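You operate a simulated robot arm through the tools that you are given. There is no shell and no other tool.

You are at the controls of a simulated robot arm. One attempt, no reset.

TASK
Sweep the crumbs into the yellow dustpan, tip them into the green scrap tub and lid it.
Fine: use the yellow brush; brush and dustpan go back to their spots. Set down upright: yellow brush.

Only the result counts: the job must be done as asked and must still hold three seconds after the hand-in. Knocking over, shifting, dropping, spilling or breaking anything else fails it. Lids that push on must go on centred and level and be pressed home; caps that screw on are set level and turned clockwise until they are tight.

THE ROBOT
A 7-joint arm with a two-finger parallel gripper, fixed in place. Base frame: the origin is at the foot of the arm, x ahead of it, y to its left, z up. Units: m, degrees, N and s.
With the tool pointing down near the work surface it reaches from about 0.18 to 0.8 m from the base axis. Its first joint turns from -143.0 to 143.0 degrees. Payload 3 kg.
Tool frame: the origin (TCP) lies between the finger pads and is the grasp point; the fingertips stand 0.03 m ahead of it; z points along the fingers, y is the line along which they close. Largest opening 0.094 m; finger width 0.028, thickness 0.01; the body of the gripper, 0.05 by 0.096 m, starts 0.055 m behind the TCP.
Orientation is that of the tool frame in the base frame, as a unit quaternion [x, y, z, w]. With the fingers straight down and closing along the base's y, the tool's x points along the base's -x, its y along +y and its z along -z.

THE INTERFACE
- The arm moves only by the tool jog_arm. Its argument "moves" is a list of rows, each an object of numbers (a shift or turn left out is 0, a gripper value left out holds the last): "rx", "ry", "rz": the turn, a rotation vector about the tool's x, y, z in degrees; "x", "y", "z": the shift along the tool's x, y, z in m; "grip": the finger opening in m, from 0 to 0.094. In form: [{"rx": .., "ry": .., "rz": .., "x": .., "y": .., "z": .., "grip": ..}, ...]. A call has 1 to 20 rows; each row is the pose to reach, as a shift and turn from the pose commanded when the call began, along the tool's axes at that moment. A row lasts 0.2 s, in which the tool goes at most 0.05 m and 8.6 degrees; a call with a longer step from one row to the next is refused whole, and so is a gripper value outside its range. Where a pose cannot be reached the arm comes as near as it can. A force on the tool above 40 N (or 10 N above the force at the start of the call, whichever is more), or a blocked arm, ends the call early, and 0.2 s more pass. The fingers move at their own pace (about 0.072 m/s each) and stop on an object; they squeeze with about 26 N. The grip force told is the motor's: it shows also when the fingers shut on nothing. Time passes only in rows, and 0.2 s behind the last, so rows that repeat a pose let the fingers close. It gives the time, the measured TCP pose, the force on the tool (base axes), the opening and the grip force at its end, in the units of the frame above (readings bear some noise), with the torque about the TCP (base axes, N m) and any sound that the robot's microphone picked up.
- Cameras (640 x 400 px; columns grow to the right, rows downward): "scene" is fixed at [0.2218, 0.4991, 1.654]; the picture's right is [-0.60, -0.80, 0.00], its down [-0.51, 0.38, -0.77] and it looks along [0.62, -0.46, -0.64] (base axes); focal length 348 px, centre (320, 200). "wrist" rides on the gripper at [0.076, 0.014, -0.103] in the tool frame; the picture's right is [-0.18, 0.98, 0.00], its down [-0.75, -0.14, -0.64] and it looks along [-0.63, -0.12, 0.77] (tool axes); focal length 243 px, centre (320, 200). There is no depth. A picture from a camera that has moved, and an enlarged one, comes with that camera's place and axes in the base frame and with its lens.
- capture(camera): a new picture of that camera. The clock stands still meanwhile.
- close_up(camera, box): a new picture of the part [left, top, right, bottom] of that camera's present view, enlarged. The clock stands still meanwhile.
- hand_in(): hands the job in; it is judged then, once.

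Nothing tells you positions but the pictures and the camera data. Unless the task says otherwise, let go and move clear before handing in.

The tools are called after ">>>" as name(argument=value, ...) on one line, values as JSON. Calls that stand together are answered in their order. jog_arm: Moves the arm, as the interface text tells. Its arguments: {"type":"object","properties":{"moves":{"type":"array","items":{"type":"object","properties":{"rx":{"type":"number"},"ry":{"type":"number"},"rz":{"type":"number"},"x":{"type":"number"},"y":{"type":"number"},"z":{"type":"number"},"grip":{"type":"number"}}}}},"required":["moves"]} The other tools are called the same way: capture (camera) takes a picture; close_up (camera, box) takes an enlarged picture of a part of a camera's view; hand_in () hands the job in.

At the start:

```text
time_s: 0.0
eef_pos: [0.4426, -0.0785, 1.3084]
tool_rot: [0.0, 1.0, 0.001, 0.0]
contact_force: [-0.3, -0.5, 0.3]
wrist_torque: [-0.03, 0.0, 0.0]
grip_width: 0.0941
gripper_force: 0.1
```

scene: 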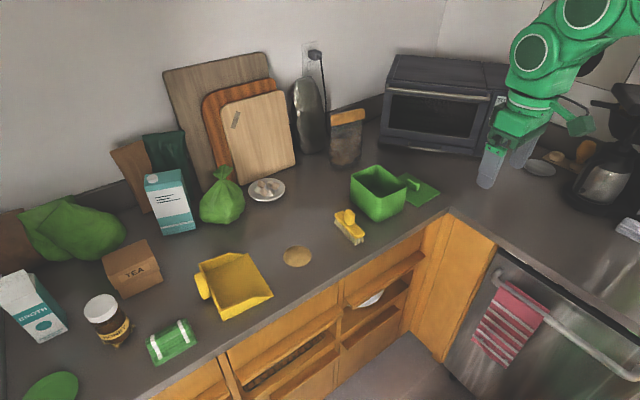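
wrist: 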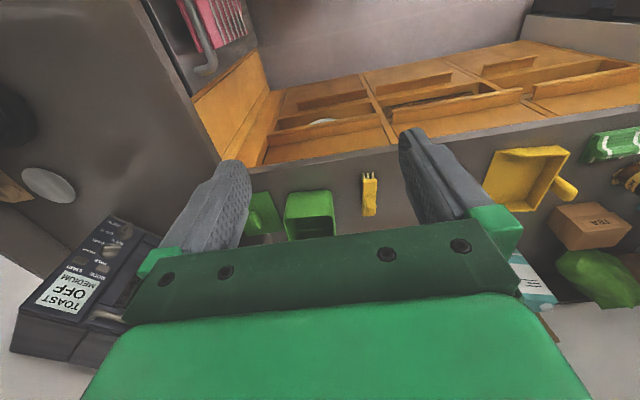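

I see a counter with a yellow dustpan, a yellow brush, a tan patch that may be the crumbs, an open green tub and a green lid next to it. I'll look closer at each before I plan any moves.

>>> close_up(camera="scene", box=[180, 200, 380, 325])

>>> close_up(camera="scene", box=[320, 140, 480, 240])

>>> close_up(camera="wrist", box=[230, 130, 430, 255])

>>> close_up(camera="wrist", box=[440, 100, 640, 225])

```text
3.20 times, centred on (280, 262) of scene
camera zoom: at [0.2218, 0.4991, 1.654], right [-0.6, -0.8, 0.0], down [-0.51, 0.38, -0.77], along [0.62, -0.46, -0.64], focal length 1114 px, centre (448, 0)
```

zoom: 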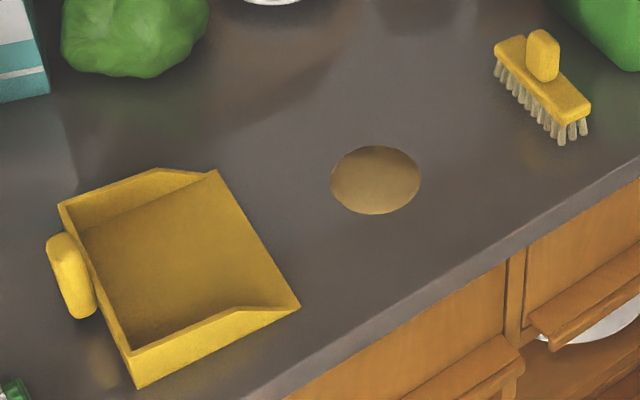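

```text
4.00 times, centred on (400, 190) of scene
camera zoom: at [0.2218, 0.4991, 1.654], right [-0.6, -0.8, 0.0], down [-0.51, 0.38, -0.77], along [0.62, -0.46, -0.64], focal length 1392 px, centre (0, 240)
```

zoom: 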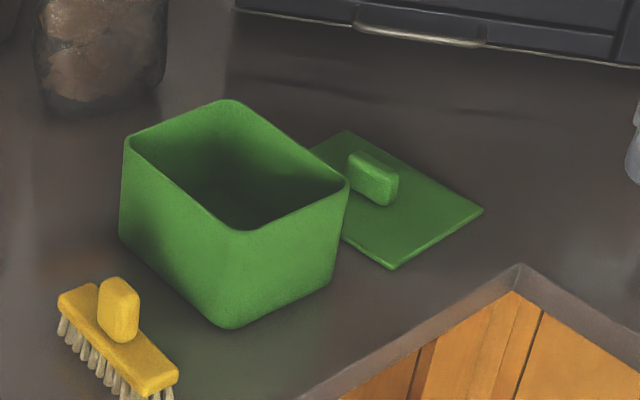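

```text
3.20 times, centred on (330, 192) of wrist
camera zoom: at [0.3662, -0.0641, 1.4114], right [0.19, 0.98, 0.0], down [0.75, -0.14, 0.64], along [0.63, -0.12, -0.77], focal length 776 px, centre (288, 224)
```

zoom: 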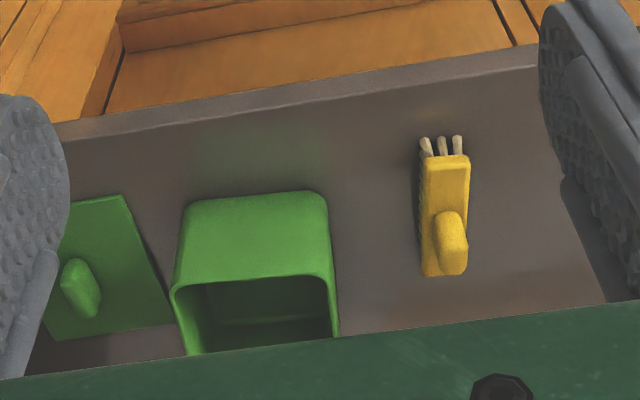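

```text
3.20 times, centred on (540, 162) of wrist
camera zoom: at [0.3662, -0.0641, 1.4114], right [0.19, 0.98, 0.0], down [0.75, -0.14, 0.64], along [0.63, -0.12, -0.77], focal length 776 px, centre (-384, 320)
```

zoom: 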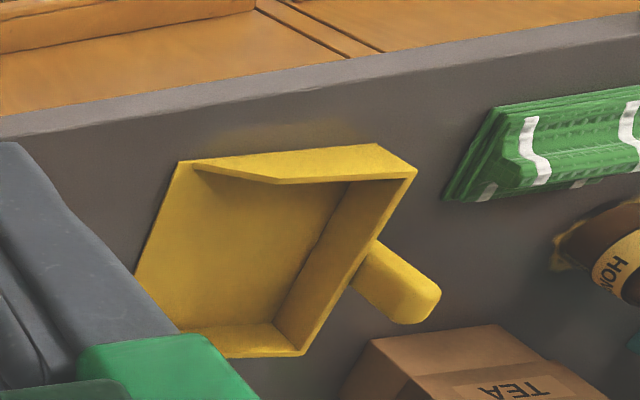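

The counter top works out at about z = 0.91, with its front edge near x = 0.655. The dustpan opens toward -y, toward the crumbs, and most things lie near the limit of the arm's reach. Next I'll move above the dustpan and crumbs with the wrist camera to get better positions.

>>> jog_arm(moves=[{"x": 0, "y": 0.045, "z": 0}, {"x": 0, "y": 0.09, "z": 0}, {"x": 0, "y": 0.135, "z": 0}, {"x": 0, "y": 0.18, "z": 0}, {"x": 0, "y": 0.225, "z": 0}, {"x": 0, "y": 0.27, "z": 0}, {"x": 0, "y": 0.315, "z": 0}])

>>> capture(camera="wrist")

```text
time_s: 1.6
eef_pos: [0.4435, 0.2356, 1.3088]
tool_rot: [0.0, 1.0, -0.001, -0.001]
contact_force: [0.1, 0.1, 0.2]
wrist_torque: [-0.01, 0.0, 0.0]
grip_width: 0.0938
gripper_force: 0.1
```

```text
taken
camera wrist: at [0.3673, 0.2519, 1.4117], right [0.18, 0.98, 0.0], down [0.75, -0.14, 0.64], along [0.63, -0.12, -0.77], focal length 243 px, centre (320, 200)
```

wrist: 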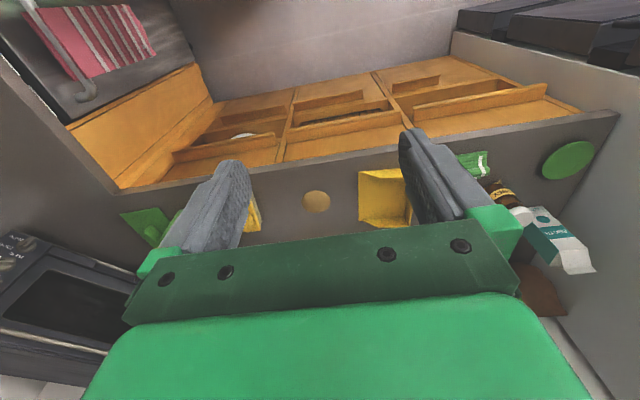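

>>> close_up(camera="wrist", box=[230, 140, 430, 265])

>>> close_up(camera="scene", box=[260, 220, 340, 270])

>>> close_up(camera="scene", box=[180, 230, 300, 305])

>>> close_up(camera="scene", box=[310, 195, 390, 245])

```text
3.20 times, centred on (330, 202) of wrist
camera zoom: at [0.3673, 0.2519, 1.4117], right [0.18, 0.98, 0.0], down [0.75, -0.14, 0.64], along [0.63, -0.12, -0.77], focal length 776 px, centre (288, 192)
```

zoom: 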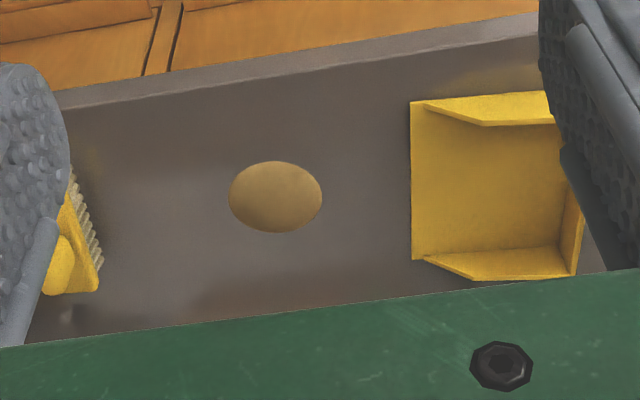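

```text
8.00 times, centred on (300, 245) of scene
camera zoom: at [0.2218, 0.4991, 1.654], right [-0.6, -0.8, 0.0], down [-0.51, 0.38, -0.77], along [0.62, -0.46, -0.64], focal length 2785 px, centre (480, -160)
```

zoom: 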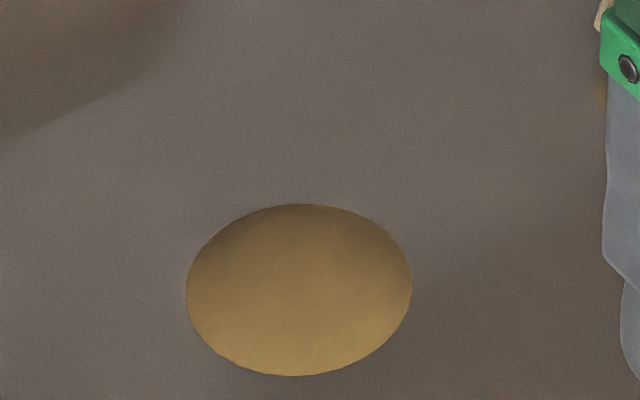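

```text
5.33 times, centred on (240, 268) of scene
camera zoom: at [0.2218, 0.4991, 1.654], right [-0.6, -0.8, 0.0], down [-0.51, 0.38, -0.77], along [0.62, -0.46, -0.64], focal length 1856 px, centre (747, -160)
```

zoom: 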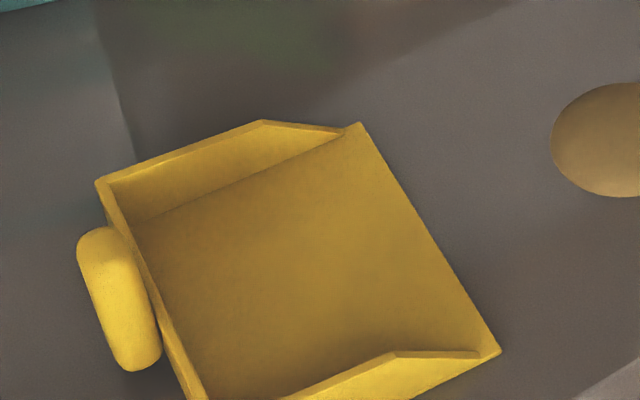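

```text
8.00 times, centred on (350, 220) of scene
camera zoom: at [0.2218, 0.4991, 1.654], right [-0.6, -0.8, 0.0], down [-0.51, 0.38, -0.77], along [0.62, -0.46, -0.64], focal length 2785 px, centre (80, 40)
```

zoom: 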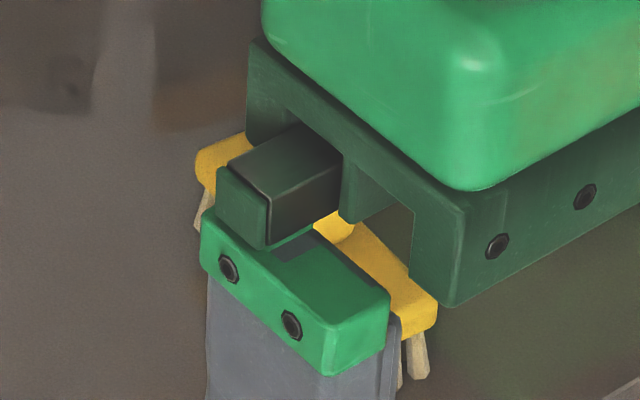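

The dustpan handle is a vertical post near (0.795, 0.42), rising to about z = 1.0. The crumbs form a disc about 0.078 m across near (0.78, 0.165). I'll test reach high above the dustpan with the tool pointing down.

>>> jog_arm(moves=[{"x": -0.035, "y": 0.018, "z": 0.015}, {"x": -0.07, "y": 0.036, "z": 0.03}, {"x": -0.105, "y": 0.054, "z": 0.045}, {"x": -0.14, "y": 0.072, "z": 0.06}, {"x": -0.175, "y": 0.09, "z": 0.075}, {"x": -0.21, "y": 0.108, "z": 0.09}, {"x": -0.245, "y": 0.126, "z": 0.105}, {"x": -0.28, "y": 0.144, "z": 0.12}, {"x": -0.315, "y": 0.162, "z": 0.135}, {"x": -0.35, "y": 0.18, "z": 0.15}])

>>> capture(camera="wrist")

>>> capture(camera="scene")

```text
time_s: 3.8
eef_pos: [0.7133, 0.3565, 1.1434]
tool_rot: [0.0, 1.0, 0.0, 0.0]
contact_force: [0.2, -0.7, -0.2]
wrist_torque: [0.02, 0.03, -0.02]
grip_width: 0.0941
gripper_force: 0.1
out of reach, approached as far as the arm can: row 7, 8, 9, 10
```

```text
taken
camera wrist: at [0.6368, 0.3711, 1.2453], right [0.18, 0.98, 0.0], down [0.75, -0.14, 0.64], along [0.63, -0.12, -0.77], focal length 243 px, centre (320, 200)
```

wrist: 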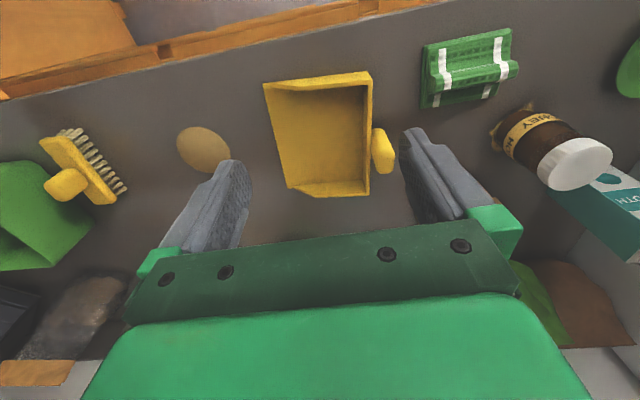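

```text
taken
```

scene: 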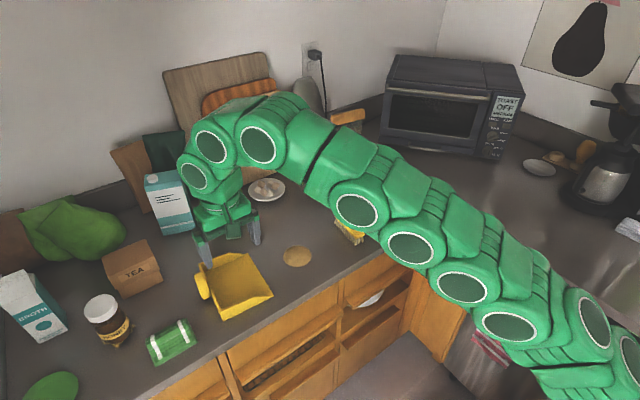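

With the tool straight down the arm stops at about 0.80 m from the base axis, so I'll need to tilt it outward for the far objects. First I'll take enlarged views from here to refine the geometry.

>>> close_up(camera="wrist", box=[240, 50, 440, 215])

>>> close_up(camera="wrist", box=[0, 110, 240, 260])

```text
2.42 times, centred on (340, 132) of wrist
camera zoom: at [0.6368, 0.3711, 1.2453], right [0.18, 0.98, 0.0], down [0.75, -0.14, 0.64], along [0.63, -0.12, -0.77], focal length 588 px, centre (272, 364)
```

zoom: 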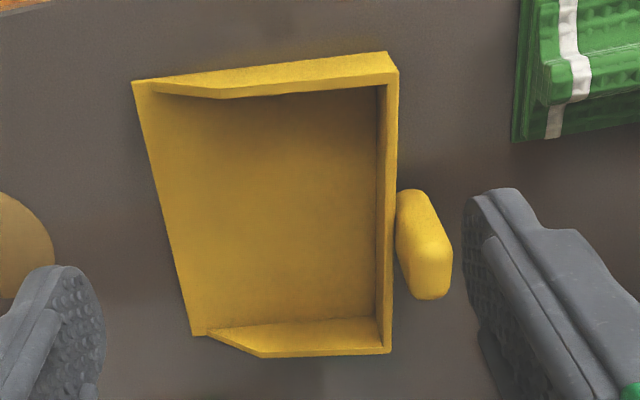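

```text
2.67 times, centred on (120, 185) of wrist
camera zoom: at [0.6368, 0.3711, 1.2453], right [0.18, 0.98, 0.0], down [0.75, -0.14, 0.64], along [0.63, -0.12, -0.77], focal length 647 px, centre (853, 240)
```

zoom: 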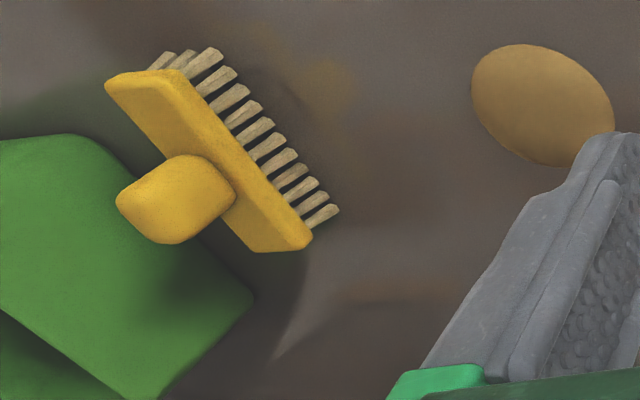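

The brush's long axis runs parallel to the dustpan lip, about 4.5° off x, with the brush centred near (0.772, -0.014). I'll tilt the tool outward here, high above everything, to see how much reach that gains.

>>> jog_arm(moves=[{"ry": -8}, {"ry": -16}, {"ry": -24}, {"ry": -32}, {"ry": -40}, {"ry": -40}])

>>> capture(camera="scene")

>>> capture(camera="wrist")

```text
time_s: 5.2
eef_pos: [0.7126, 0.359, 1.1422]
tool_rot: [0.0, 0.939, 0.0, 0.343]
contact_force: [0.1, 0.3, 0.9]
wrist_torque: [0.0, -0.02, 0.01]
grip_width: 0.0942
gripper_force: 0.1
```

```text
taken
```

scene: 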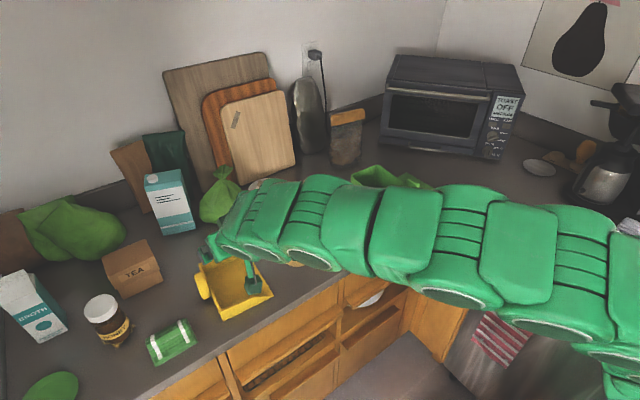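

```text
taken
camera wrist: at [0.5877, 0.3744, 1.1718], right [0.14, 0.98, 0.12], down [0.16, -0.14, 0.98], along [0.98, -0.12, -0.18], focal length 243 px, centre (320, 200)
```

wrist: 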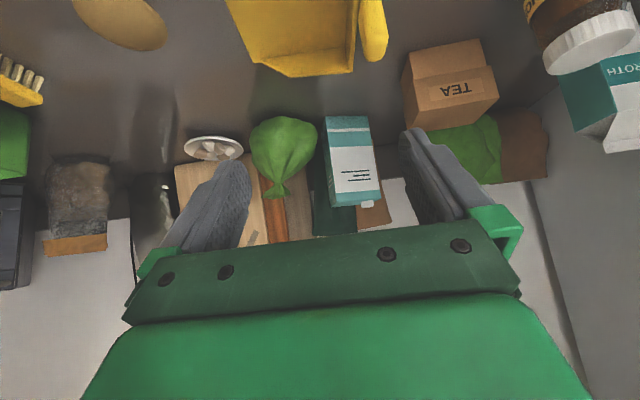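

>>> jog_arm(moves=[{"x": -0.01, "y": 0.02, "z": 0.035}, {"x": -0.02, "y": 0.04, "z": 0.07}, {"x": -0.03, "y": 0.06, "z": 0.104}])

>>> capture(camera="wrist")

>>> capture(camera="scene")

```text
time_s: 6.0
eef_pos: [0.8028, 0.419, 1.0836]
tool_rot: [0.0, 0.94, 0.001, 0.343]
contact_force: [0.2, 0.1, 0.5]
wrist_torque: [-0.01, 0.01, -0.01]
grip_width: 0.0939
gripper_force: 0.1
```

```text
taken
camera wrist: at [0.6782, 0.434, 1.1129], right [0.14, 0.98, 0.12], down [0.16, -0.14, 0.98], along [0.98, -0.12, -0.18], focal length 243 px, centre (320, 200)
```

wrist: 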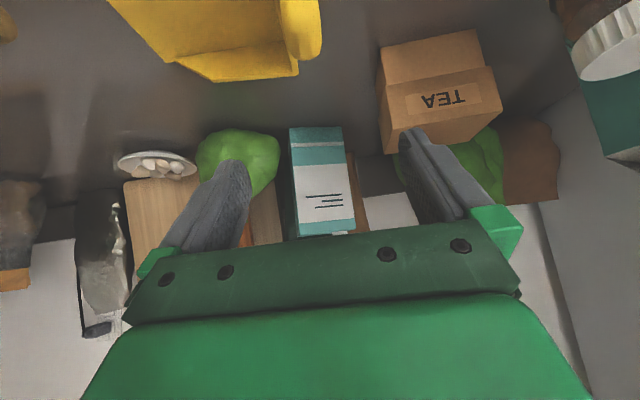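

```text
taken
```

scene: 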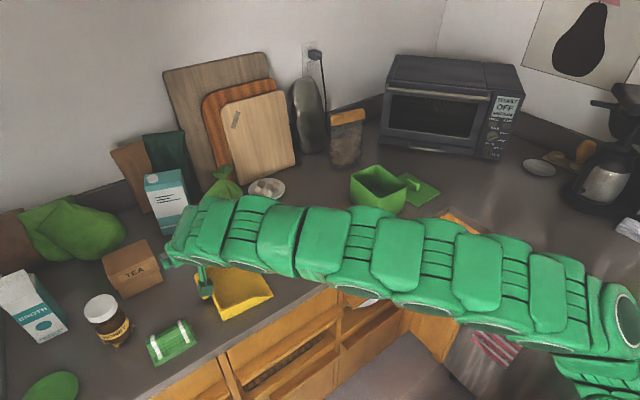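

At a 40° outward tilt the arm reaches about 0.91 m, which is enough for the dustpan handle. Next I'll lift and go over to the brush, setting the tilt to about 35° and the yaw to match the brush.

>>> jog_arm(moves=[{"x": 0.0007, "y": -0.0433, "z": -0.0085, "rx": 0.28, "ry": 0.5, "rz": 0.35}, {"x": 0.0014, "y": -0.0866, "z": -0.017, "rx": 0.56, "ry": 1.0, "rz": 0.7}, {"x": 0.0021, "y": -0.13, "z": -0.0255, "rx": 0.84, "ry": 1.5, "rz": 1.05}, {"x": 0.0028, "y": -0.173, "z": -0.034, "rx": 1.12, "ry": 2.0, "rz": 1.4}, {"x": 0.0035, "y": -0.2165, "z": -0.0425, "rx": 1.4, "ry": 2.5, "rz": 1.75}, {"x": 0.0042, "y": -0.26, "z": -0.051, "rx": 1.68, "ry": 3.0, "rz": 2.1}, {"x": 0.0049, "y": -0.303, "z": -0.0595, "rx": 1.96, "ry": 3.5, "rz": 2.45}, {"x": 0.0056, "y": -0.3465, "z": -0.068, "rx": 2.24, "ry": 4.0, "rz": 2.8}, {"x": 0.0063, "y": -0.39, "z": -0.0765, "rx": 2.52, "ry": 4.5, "rz": 3.15}, {"x": 0.007, "y": -0.433, "z": -0.085, "rx": 2.8, "ry": 5.0, "rz": 3.5}])

>>> capture(camera="wrist")

>>> capture(camera="scene")

```text
time_s: 8.2
eef_pos: [0.7403, -0.0109, 1.1435]
tool_rot: [0.038, 0.953, -0.014, 0.3]
contact_force: [-0.1, -0.2, 0.5]
wrist_torque: [0.0, -0.03, 0.01]
grip_width: 0.094
gripper_force: 0.0
```

```text
taken
camera wrist: at [0.6207, 0.0135, 1.1839], right [0.23, 0.97, 0.1], down [0.24, -0.16, 0.96], along [0.94, -0.19, -0.27], focal length 243 px, centre (320, 200)
```

wrist: 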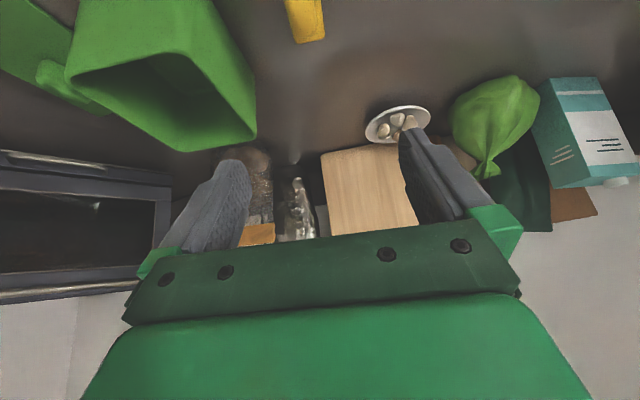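

```text
taken
```

scene: 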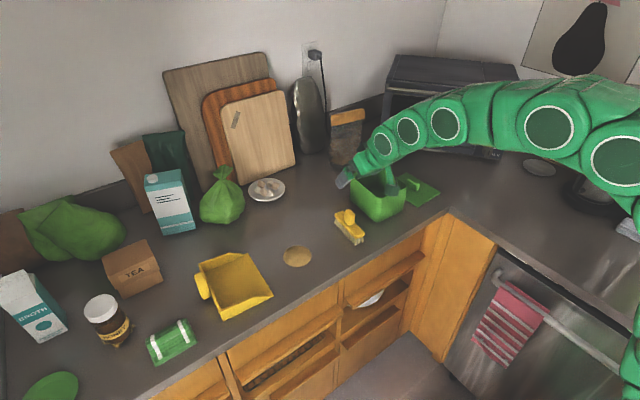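

>>> close_up(camera="scene", box=[320, 200, 384, 250])

>>> close_up(camera="wrist", box=[260, 0, 360, 62])

```text
8.00 times, centred on (352, 225) of scene
camera zoom: at [0.2218, 0.4991, 1.654], right [-0.6, -0.8, 0.0], down [-0.51, 0.38, -0.77], along [0.62, -0.46, -0.64], focal length 2785 px, centre (64, 0)
```

zoom: 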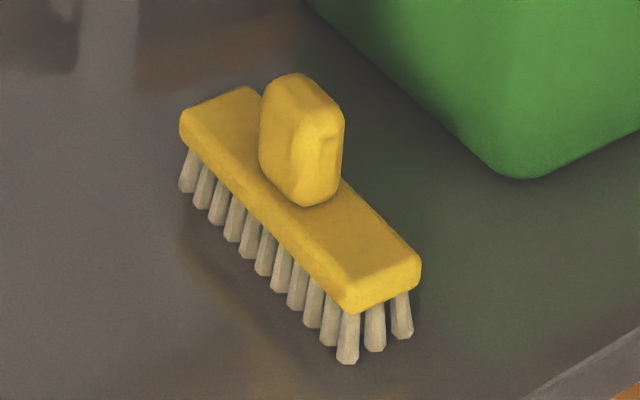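

```text
6.40 times, centred on (310, 31) of wrist
camera zoom: at [0.6207, 0.0135, 1.1839], right [0.23, 0.97, 0.1], down [0.24, -0.16, 0.96], along [0.94, -0.19, -0.27], focal length 1553 px, centre (384, 1282)
```

zoom: 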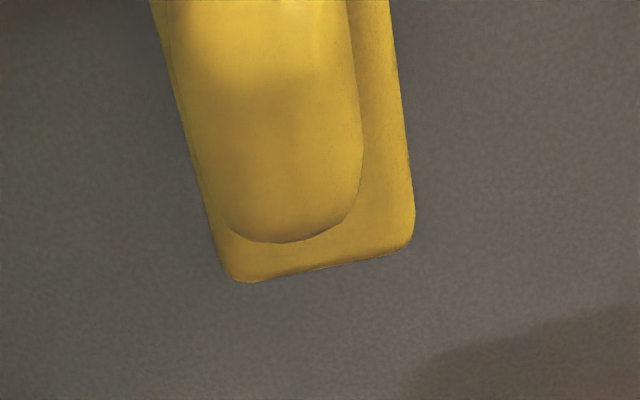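

The brush is clear now: its body is about 0.115 × 0.032 m with the top near z = 0.956. The knob is about 0.035 × 0.02 m, up to z ≈ 0.992, centred near (0.766, -0.011). I'll descend to just above the knob and check.

>>> jog_arm(moves=[{"x": 0.0156, "y": 0.0008, "z": 0.0312}, {"x": 0.0311, "y": 0.0016, "z": 0.0624}, {"x": 0.0467, "y": 0.0024, "z": 0.0936}])

>>> capture(camera="wrist")

>>> close_up(camera="scene", box=[300, 150, 428, 250])

```text
time_s: 9.0
eef_pos: [0.7544, -0.0107, 1.0385]
tool_rot: [0.038, 0.953, -0.013, 0.301]
contact_force: [-0.7, 0.4, 0.1]
wrist_torque: [0.02, 0.0, 0.01]
grip_width: 0.0939
gripper_force: 0.0
```

```text
taken
camera wrist: at [0.6345, 0.0145, 1.0788], right [0.23, 0.97, 0.1], down [0.24, -0.16, 0.96], along [0.94, -0.19, -0.26], focal length 243 px, centre (320, 200)
```

wrist: 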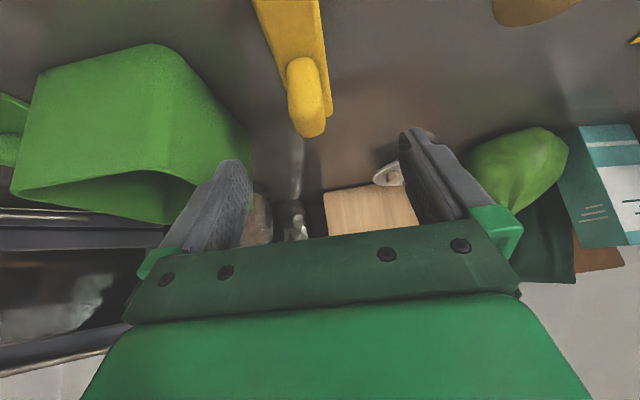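

```text
4.00 times, centred on (364, 200) of scene
camera zoom: at [0.2218, 0.4991, 1.654], right [-0.6, -0.8, 0.0], down [-0.51, 0.38, -0.77], along [0.62, -0.46, -0.64], focal length 1392 px, centre (144, 200)
```

zoom: 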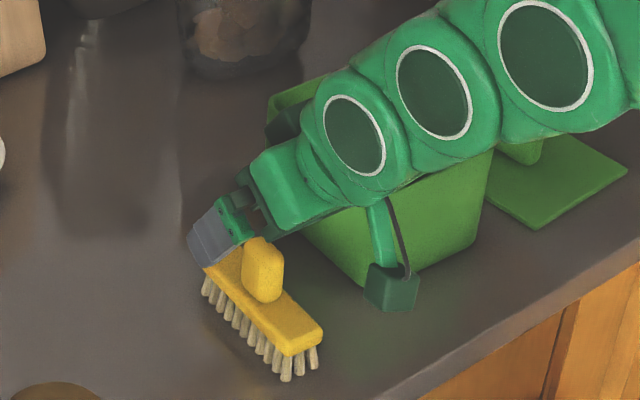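

>>> jog_arm(moves=[{"x": 0.0143, "y": 0.0, "z": 0.0205}, {"x": 0.0286, "y": 0.0, "z": 0.041}, {"x": 0.0286, "y": 0.0, "z": 0.041}])

>>> capture(camera="wrist")

>>> close_up(camera="scene", box=[300, 180, 396, 240])

```text
time_s: 9.8
eef_pos: [0.7554, -0.0114, 0.9877]
tool_rot: [0.037, 0.953, -0.013, 0.301]
contact_force: [-0.6, -0.2, -0.1]
wrist_torque: [0.01, -0.04, 0.02]
grip_width: 0.0939
gripper_force: 0.0
```

```text
taken
camera wrist: at [0.6348, 0.0129, 1.0277], right [0.23, 0.97, 0.1], down [0.24, -0.16, 0.96], along [0.94, -0.19, -0.27], focal length 243 px, centre (320, 200)
```

wrist: 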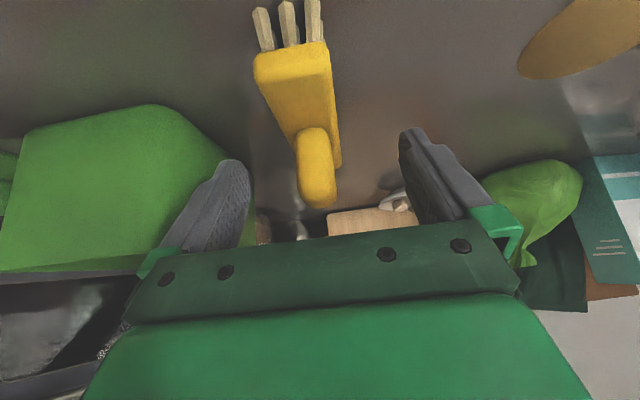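

```text
6.67 times, centred on (348, 210) of scene
camera zoom: at [0.2218, 0.4991, 1.654], right [-0.6, -0.8, 0.0], down [-0.51, 0.38, -0.77], along [0.62, -0.46, -0.64], focal length 2320 px, centre (133, 133)
```

zoom: 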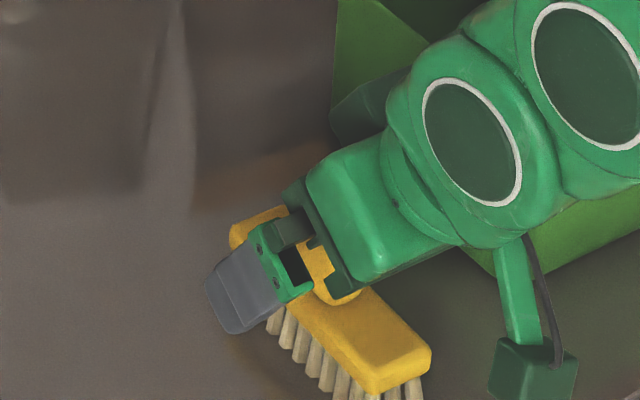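

The knob sits between the open fingers with its centre between the TCP and the fingertips, so I'll close the gripper on it.

>>> jog_arm(moves=[{"grip": 0.06}, {"grip": 0.03}, {"grip": 0.005}, {"grip": 0.005}, {"grip": 0.005}])

>>> capture(camera="wrist")

>>> close_up(camera="scene", box=[300, 180, 396, 240])

```text
time_s: 11.0
eef_pos: [0.7551, -0.0113, 0.9886]
tool_rot: [0.038, 0.953, -0.013, 0.301]
contact_force: [-0.3, -0.1, -0.7]
wrist_torque: [0.0, -0.04, 0.04]
grip_width: 0.0255
gripper_force: 26.0
```

```text
taken
camera wrist: at [0.6349, 0.0129, 1.028], right [0.23, 0.97, 0.1], down [0.24, -0.16, 0.96], along [0.94, -0.19, -0.27], focal length 243 px, centre (320, 200)
```

wrist: 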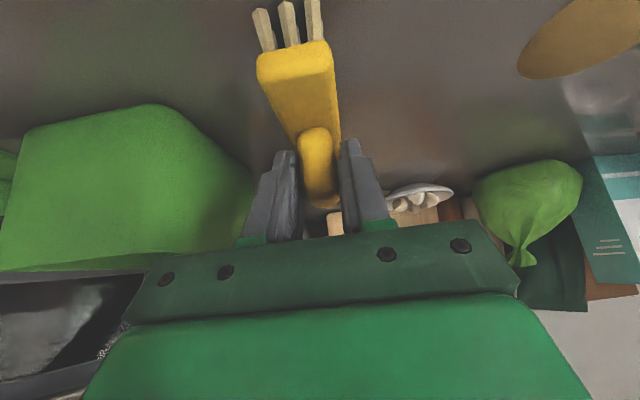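

```text
6.67 times, centred on (348, 210) of scene
camera zoom: at [0.2218, 0.4991, 1.654], right [-0.6, -0.8, 0.0], down [-0.51, 0.38, -0.77], along [0.62, -0.46, -0.64], focal length 2320 px, centre (133, 133)
```

zoom: 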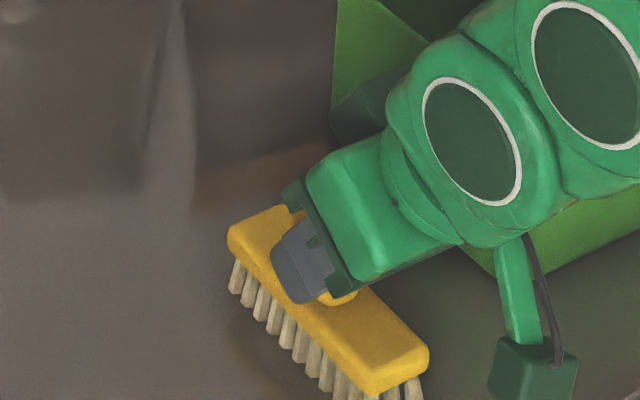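

The gripper holds the knob at 25.5 mm, and the pose to return it to is TCP (0.755, -0.011, 0.989). I'll lift a little, carry it toward the crumbs, and look at them up close before sweeping.

>>> jog_arm(moves=[{"x": -0.0086, "y": 0.0, "z": -0.0123}, {"x": -0.0172, "y": 0.0, "z": -0.0246}, {"x": -0.023, "y": 0.0, "z": -0.0328}, {"x": -0.023, "y": 0.03, "z": -0.0328}, {"x": -0.023, "y": 0.06, "z": -0.0328}, {"x": -0.023, "y": 0.085, "z": -0.0328}, {"x": -0.023, "y": 0.085, "z": -0.0328}])

>>> capture(camera="wrist")

>>> close_up(camera="scene", box=[180, 180, 372, 300])

```text
time_s: 12.6
eef_pos: [0.7636, 0.0735, 1.0286]
tool_rot: [0.038, 0.953, -0.013, 0.3]
contact_force: [0.5, 0.4, -0.9]
wrist_torque: [0.0, 0.03, 0.01]
grip_width: 0.0254
gripper_force: 25.8
```

```text
taken
camera wrist: at [0.644, 0.0975, 1.069], right [0.23, 0.97, 0.1], down [0.24, -0.16, 0.96], along [0.94, -0.19, -0.27], focal length 243 px, centre (320, 200)
```

wrist: 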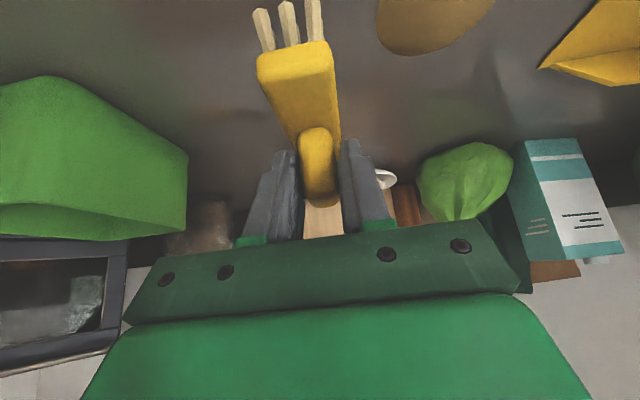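

```text
3.33 times, centred on (276, 240) of scene
camera zoom: at [0.2218, 0.4991, 1.654], right [-0.6, -0.8, 0.0], down [-0.51, 0.38, -0.77], along [0.62, -0.46, -0.64], focal length 1160 px, centre (467, 67)
```

zoom: 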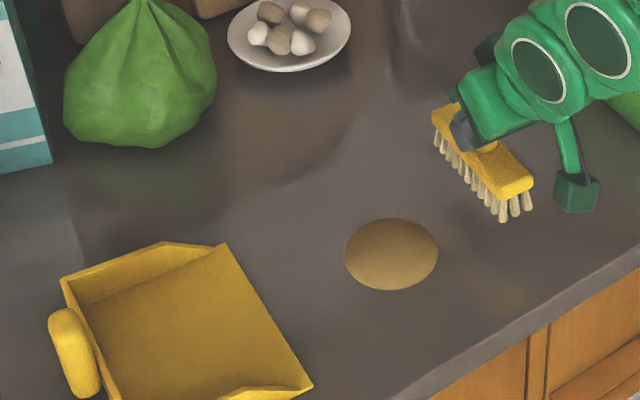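

Brush is held firmly and level. I'll lower the bristles to the counter behind the crumbs and make a short first push to see how they behave.

>>> jog_arm(moves=[{"x": 0.0074, "y": 0.0, "z": 0.0107}, {"x": 0.0148, "y": 0.0, "z": 0.0213}, {"x": 0.0216, "y": 0.0, "z": 0.031}, {"x": 0.0216, "y": 0.0, "z": 0.031}])

>>> close_up(camera="scene", box=[270, 190, 366, 250])

```text
time_s: 13.6
eef_pos: [0.7652, 0.0728, 0.9915]
tool_rot: [0.038, 0.953, -0.012, 0.301]
contact_force: [-1.1, 0.0, -0.8]
wrist_torque: [-0.01, 0.05, -0.01]
grip_width: 0.0259
gripper_force: 25.7
```

```text
6.67 times, centred on (318, 220) of scene
camera zoom: at [0.2218, 0.4991, 1.654], right [-0.6, -0.8, 0.0], down [-0.51, 0.38, -0.77], along [0.62, -0.46, -0.64], focal length 2320 px, centre (333, 67)
```

zoom: 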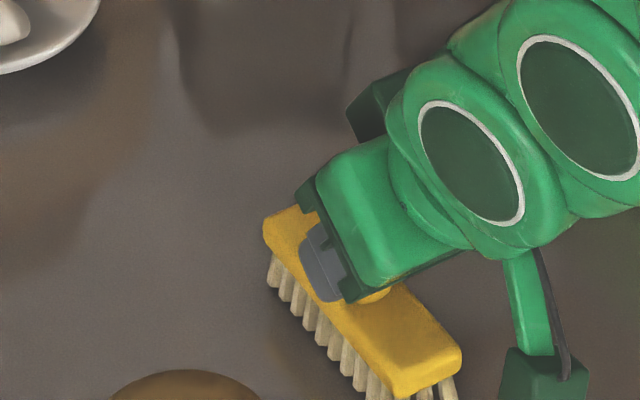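

>>> jog_arm(moves=[{"x": 0.0012, "y": 0.0, "z": 0.0016}, {"x": 0.0012, "y": 0.015, "z": 0.0016}, {"x": 0.0012, "y": 0.03, "z": 0.0016}, {"x": 0.0012, "y": 0.045, "z": 0.0016}, {"x": 0.0012, "y": 0.06, "z": 0.0016}, {"x": 0.0011, "y": 0.07, "z": 0.0014}])

>>> close_up(camera="scene", box=[180, 190, 372, 310])

>>> capture(camera="wrist")

```text
time_s: 15.0
eef_pos: [0.7703, 0.1436, 0.9887]
tool_rot: [0.038, 0.953, -0.013, 0.3]
contact_force: [0.2, -0.4, -0.6]
wrist_torque: [-0.01, -0.01, -0.03]
grip_width: 0.0257
gripper_force: 26.0
```

```text
3.33 times, centred on (276, 250) of scene
camera zoom: at [0.2218, 0.4991, 1.654], right [-0.6, -0.8, 0.0], down [-0.51, 0.38, -0.77], along [0.62, -0.46, -0.64], focal length 1160 px, centre (467, 33)
```

zoom: 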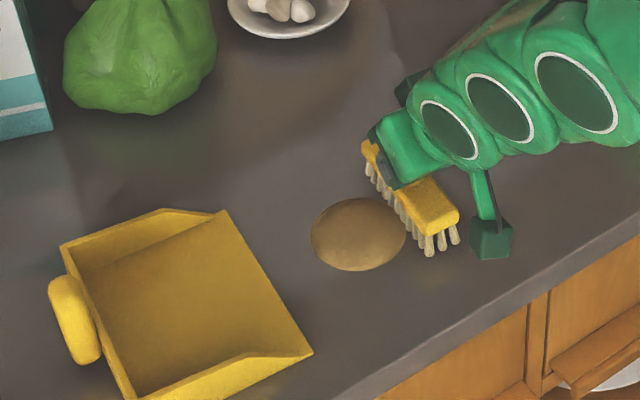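

```text
taken
camera wrist: at [0.6499, 0.1677, 1.0285], right [0.23, 0.97, 0.1], down [0.24, -0.16, 0.96], along [0.94, -0.19, -0.27], focal length 243 px, centre (320, 200)
```

wrist: 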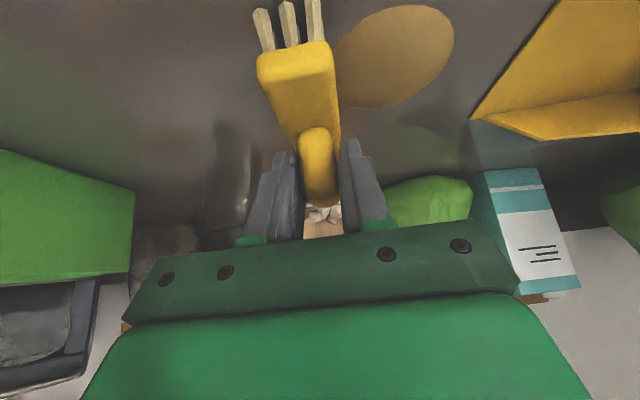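

The crumb patch slides ahead of the bristles toward the pan, so I'll keep sweeping up to the lip and check again.

>>> jog_arm(moves=[{"y": 0.012}, {"y": 0.024}, {"y": 0.036}, {"y": 0.045}])

>>> close_up(camera="scene", box=[180, 190, 372, 310])

>>> close_up(camera="wrist", box=[300, 0, 620, 200])

```text
time_s: 16.0
eef_pos: [0.7723, 0.1874, 0.9884]
tool_rot: [0.038, 0.953, -0.012, 0.3]
contact_force: [1.0, 0.3, -1.1]
wrist_torque: [-0.01, 0.02, 0.02]
grip_width: 0.0257
gripper_force: 26.1
```

```text
3.33 times, centred on (276, 250) of scene
camera zoom: at [0.2218, 0.4991, 1.654], right [-0.6, -0.8, 0.0], down [-0.51, 0.38, -0.77], along [0.62, -0.46, -0.64], focal length 1160 px, centre (467, 33)
```

zoom: 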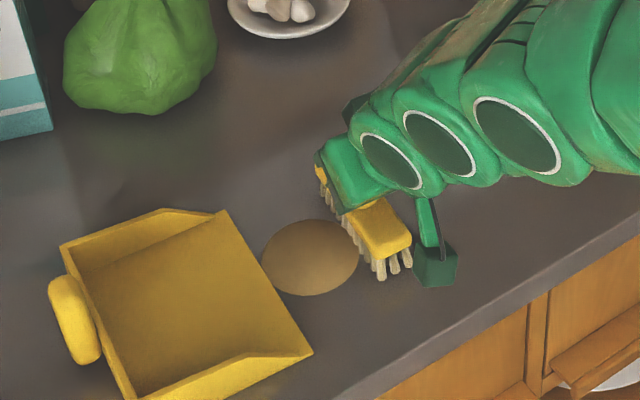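

```text
2.00 times, centred on (460, 100) of wrist
camera zoom: at [0.6528, 0.2126, 1.029], right [0.23, 0.97, 0.1], down [0.24, -0.16, 0.96], along [0.94, -0.19, -0.27], focal length 485 px, centre (40, 400)
```

zoom: 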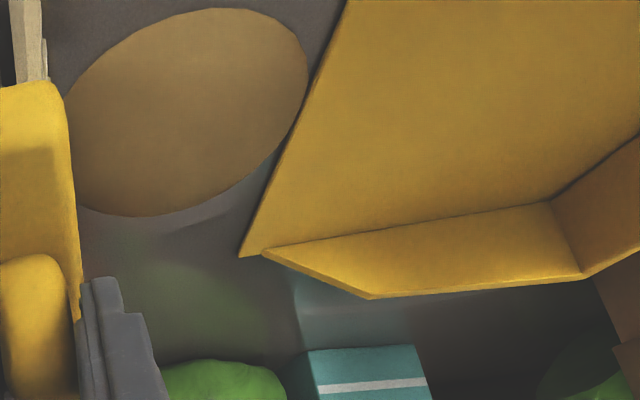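

The patch has reached the lip and the pan hasn't moved. I'll push on slowly and check that the crumbs go onto the pan floor and don't push the pan.

>>> jog_arm(moves=[{"y": 0.01}, {"y": 0.02}, {"y": 0.03}, {"y": 0.03}])

>>> close_up(camera="scene", box=[180, 190, 372, 310])

>>> close_up(camera="wrist", box=[300, 0, 620, 200])

```text
time_s: 17.0
eef_pos: [0.7746, 0.2182, 0.9881]
tool_rot: [0.038, 0.953, -0.013, 0.3]
contact_force: [-0.3, -0.1, -1.3]
wrist_torque: [-0.02, 0.02, -0.02]
grip_width: 0.0255
gripper_force: 25.7
```

```text
3.33 times, centred on (276, 250) of scene
camera zoom: at [0.2218, 0.4991, 1.654], right [-0.6, -0.8, 0.0], down [-0.51, 0.38, -0.77], along [0.62, -0.46, -0.64], focal length 1160 px, centre (467, 33)
```

zoom: 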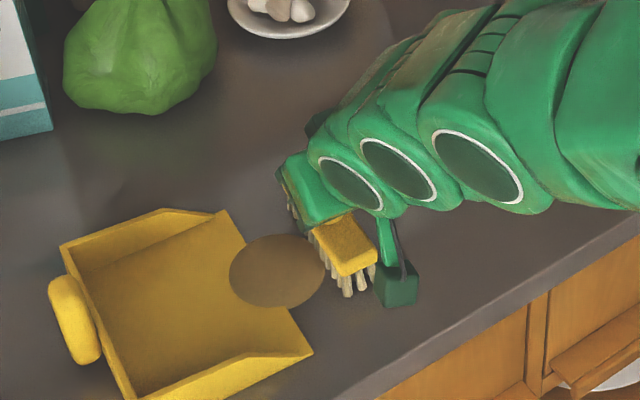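

```text
2.00 times, centred on (460, 100) of wrist
camera zoom: at [0.655, 0.2429, 1.0289], right [0.23, 0.97, 0.1], down [0.24, -0.16, 0.96], along [0.94, -0.19, -0.27], focal length 485 px, centre (40, 400)
```

zoom: 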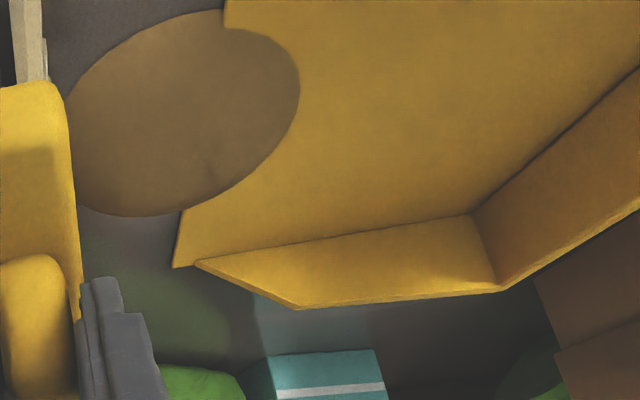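

>>> jog_arm(moves=[{"y": 0.012}, {"y": 0.024}, {"y": 0.036}, {"y": 0.036, "x": -0.0009, "z": -0.0012}, {"y": 0.036, "x": -0.0018, "z": -0.0026}, {"y": 0.036, "x": -0.0018, "z": -0.0026}])

>>> close_up(camera="scene", box=[180, 190, 372, 310])

>>> close_up(camera="wrist", box=[220, 0, 540, 200])

```text
time_s: 18.4
eef_pos: [0.7776, 0.2537, 0.9924]
tool_rot: [0.038, 0.953, -0.012, 0.3]
contact_force: [-0.7, 0.1, -0.4]
wrist_torque: [0.01, 0.03, 0.02]
grip_width: 0.0257
gripper_force: 25.9
```

```text
3.33 times, centred on (276, 250) of scene
camera zoom: at [0.2218, 0.4991, 1.654], right [-0.6, -0.8, 0.0], down [-0.51, 0.38, -0.77], along [0.62, -0.46, -0.64], focal length 1160 px, centre (467, 33)
```

zoom: 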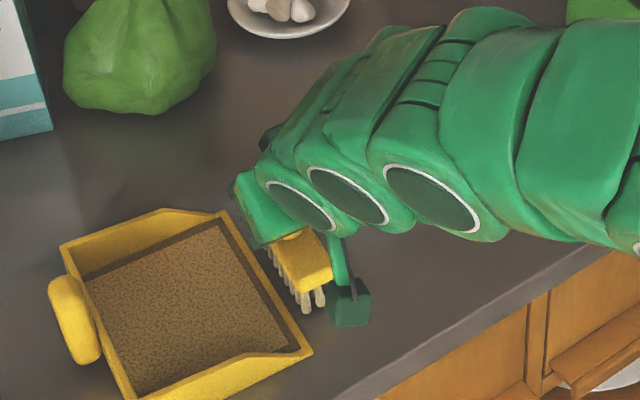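

```text
2.00 times, centred on (380, 100) of wrist
camera zoom: at [0.658, 0.2785, 1.0326], right [0.23, 0.97, 0.1], down [0.24, -0.16, 0.96], along [0.94, -0.19, -0.27], focal length 485 px, centre (200, 400)
```

zoom: 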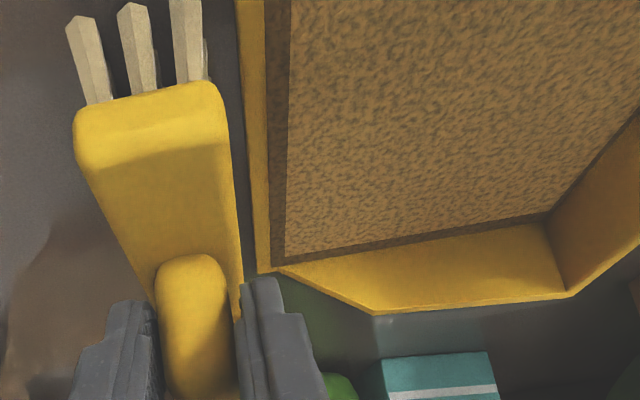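

The crumbs are now in the dustpan: the counter patch is gone and the pan floor is covered. I'll lift the brush and carry it back over its spot.

>>> jog_arm(moves=[{"x": -0.0115, "y": -0.004, "z": -0.0164}, {"x": -0.0229, "y": -0.008, "z": -0.0328}, {"x": -0.0225, "y": -0.045, "z": -0.0325}, {"x": -0.022, "y": -0.09, "z": -0.032}, {"x": -0.022, "y": -0.135, "z": -0.0315}, {"x": -0.0215, "y": -0.18, "z": -0.031}, {"x": -0.021, "y": -0.225, "z": -0.0305}, {"x": -0.0208, "y": -0.266, "z": -0.0298}, {"x": -0.0208, "y": -0.266, "z": -0.0298}])

>>> close_up(camera="scene", box=[180, 190, 372, 310])

>>> capture(camera="wrist")

```text
time_s: 20.4
eef_pos: [0.7569, -0.0098, 1.0297]
tool_rot: [0.037, 0.953, -0.012, 0.301]
contact_force: [-1.1, 0.6, -1.2]
wrist_torque: [0.02, 0.03, 0.02]
grip_width: 0.0257
gripper_force: 26.0
```

```text
3.33 times, centred on (276, 250) of scene
camera zoom: at [0.2218, 0.4991, 1.654], right [-0.6, -0.8, 0.0], down [-0.51, 0.38, -0.77], along [0.62, -0.46, -0.64], focal length 1160 px, centre (467, 33)
```

zoom: 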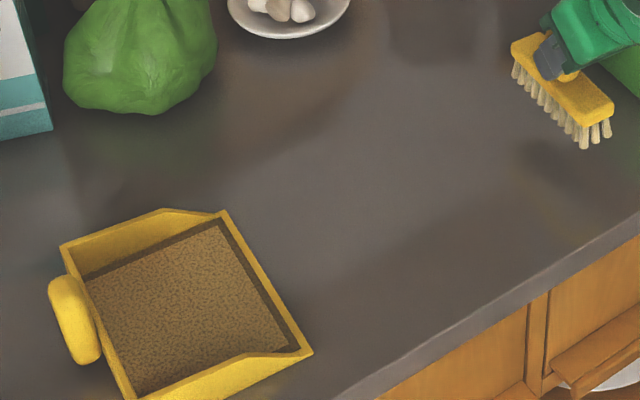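

```text
taken
camera wrist: at [0.6376, 0.0147, 1.0706], right [0.23, 0.97, 0.1], down [0.24, -0.16, 0.96], along [0.94, -0.19, -0.27], focal length 243 px, centre (320, 200)
```

wrist: 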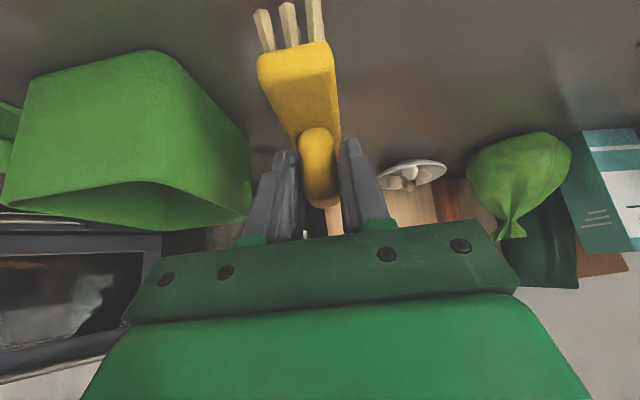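

>>> jog_arm(moves=[{"x": 0.008, "z": 0.0115}, {"x": 0.0155, "z": 0.022}, {"x": 0.02, "z": 0.0286}, {"x": 0.0226, "z": 0.0324}, {"x": 0.0226, "z": 0.0324}])

>>> close_up(camera="scene", box=[320, 200, 384, 250])

```text
time_s: 21.6
eef_pos: [0.7579, -0.0113, 0.9879]
tool_rot: [0.037, 0.953, -0.012, 0.301]
contact_force: [0.0, 0.2, -1.8]
wrist_torque: [-0.01, 0.06, -0.02]
grip_width: 0.0258
gripper_force: 26.2
```

```text
8.00 times, centred on (352, 225) of scene
camera zoom: at [0.2218, 0.4991, 1.654], right [-0.6, -0.8, 0.0], down [-0.51, 0.38, -0.77], along [0.62, -0.46, -0.64], focal length 2785 px, centre (64, 0)
```

zoom: 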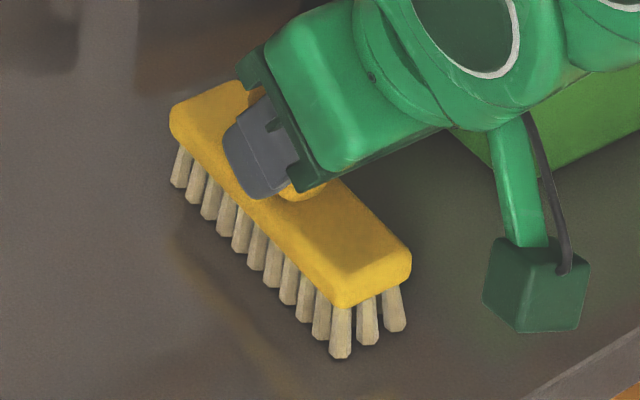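

The brush stands about 4 mm too far in +x compared with its original picture, so I'll shift it back by that much before letting go.

>>> jog_arm(moves=[{"x": 0.0027, "y": -0.0003, "z": -0.0032}, {"x": 0.0027, "y": -0.0003, "z": -0.0032}, {"x": 0.0033, "y": -0.0003, "z": -0.0022}, {"x": 0.0033, "y": -0.0003, "z": -0.0022}])

>>> close_up(camera="scene", box=[320, 200, 384, 250])

```text
time_s: 22.6
eef_pos: [0.7549, -0.0127, 0.9892]
tool_rot: [0.037, 0.953, -0.012, 0.3]
contact_force: [0.1, 1.2, -1.1]
wrist_torque: [-0.01, 0.04, -0.01]
grip_width: 0.0255
gripper_force: 25.6
```

```text
8.00 times, centred on (352, 225) of scene
camera zoom: at [0.2218, 0.4991, 1.654], right [-0.6, -0.8, 0.0], down [-0.51, 0.38, -0.77], along [0.62, -0.46, -0.64], focal length 2785 px, centre (64, 0)
```

zoom: 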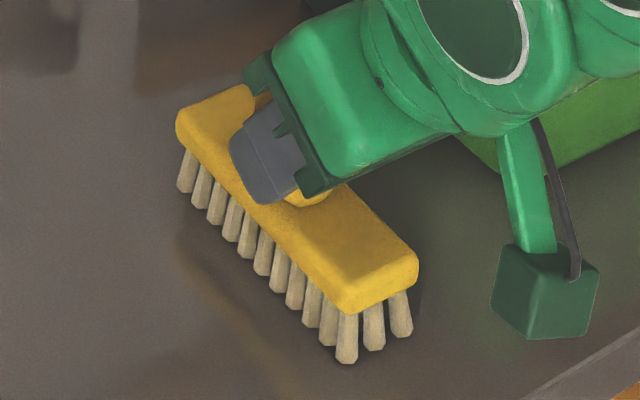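

The brush now matches its original picture, so I'll open the gripper and rise straight up.

>>> jog_arm(moves=[{"grip": 0.04}, {"grip": 0.06}, {"grip": 0.07}, {"grip": 0.07, "x": -0.0143, "z": -0.0205}, {"grip": 0.07, "x": -0.0286, "z": -0.041}, {"grip": 0.07, "x": -0.0429, "z": -0.0615}, {"grip": 0.07, "x": -0.0572, "z": -0.082}, {"grip": 0.07, "x": -0.0572, "z": -0.082}])

>>> close_up(camera="scene", box=[320, 200, 384, 250])

>>> capture(camera="wrist")

```text
time_s: 24.4
eef_pos: [0.7547, -0.0102, 1.0903]
tool_rot: [0.038, 0.953, -0.013, 0.301]
contact_force: [0.6, -1.0, -0.1]
wrist_torque: [0.03, 0.0, -0.01]
grip_width: 0.07
gripper_force: 0.1
```

```text
8.00 times, centred on (352, 225) of scene
camera zoom: at [0.2218, 0.4991, 1.654], right [-0.6, -0.8, 0.0], down [-0.51, 0.38, -0.77], along [0.62, -0.46, -0.64], focal length 2785 px, centre (64, 0)
```

zoom: 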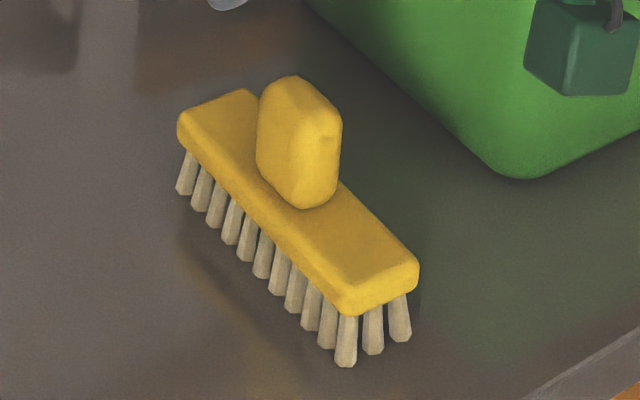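

```text
taken
camera wrist: at [0.6333, 0.0143, 1.1303], right [0.23, 0.97, 0.1], down [0.24, -0.16, 0.96], along [0.94, -0.19, -0.27], focal length 243 px, centre (320, 200)
```

wrist: 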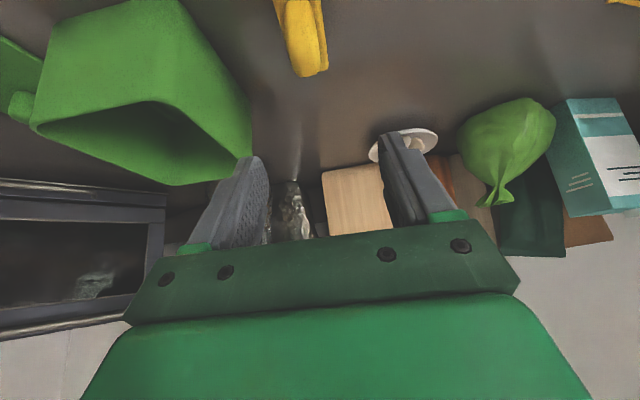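

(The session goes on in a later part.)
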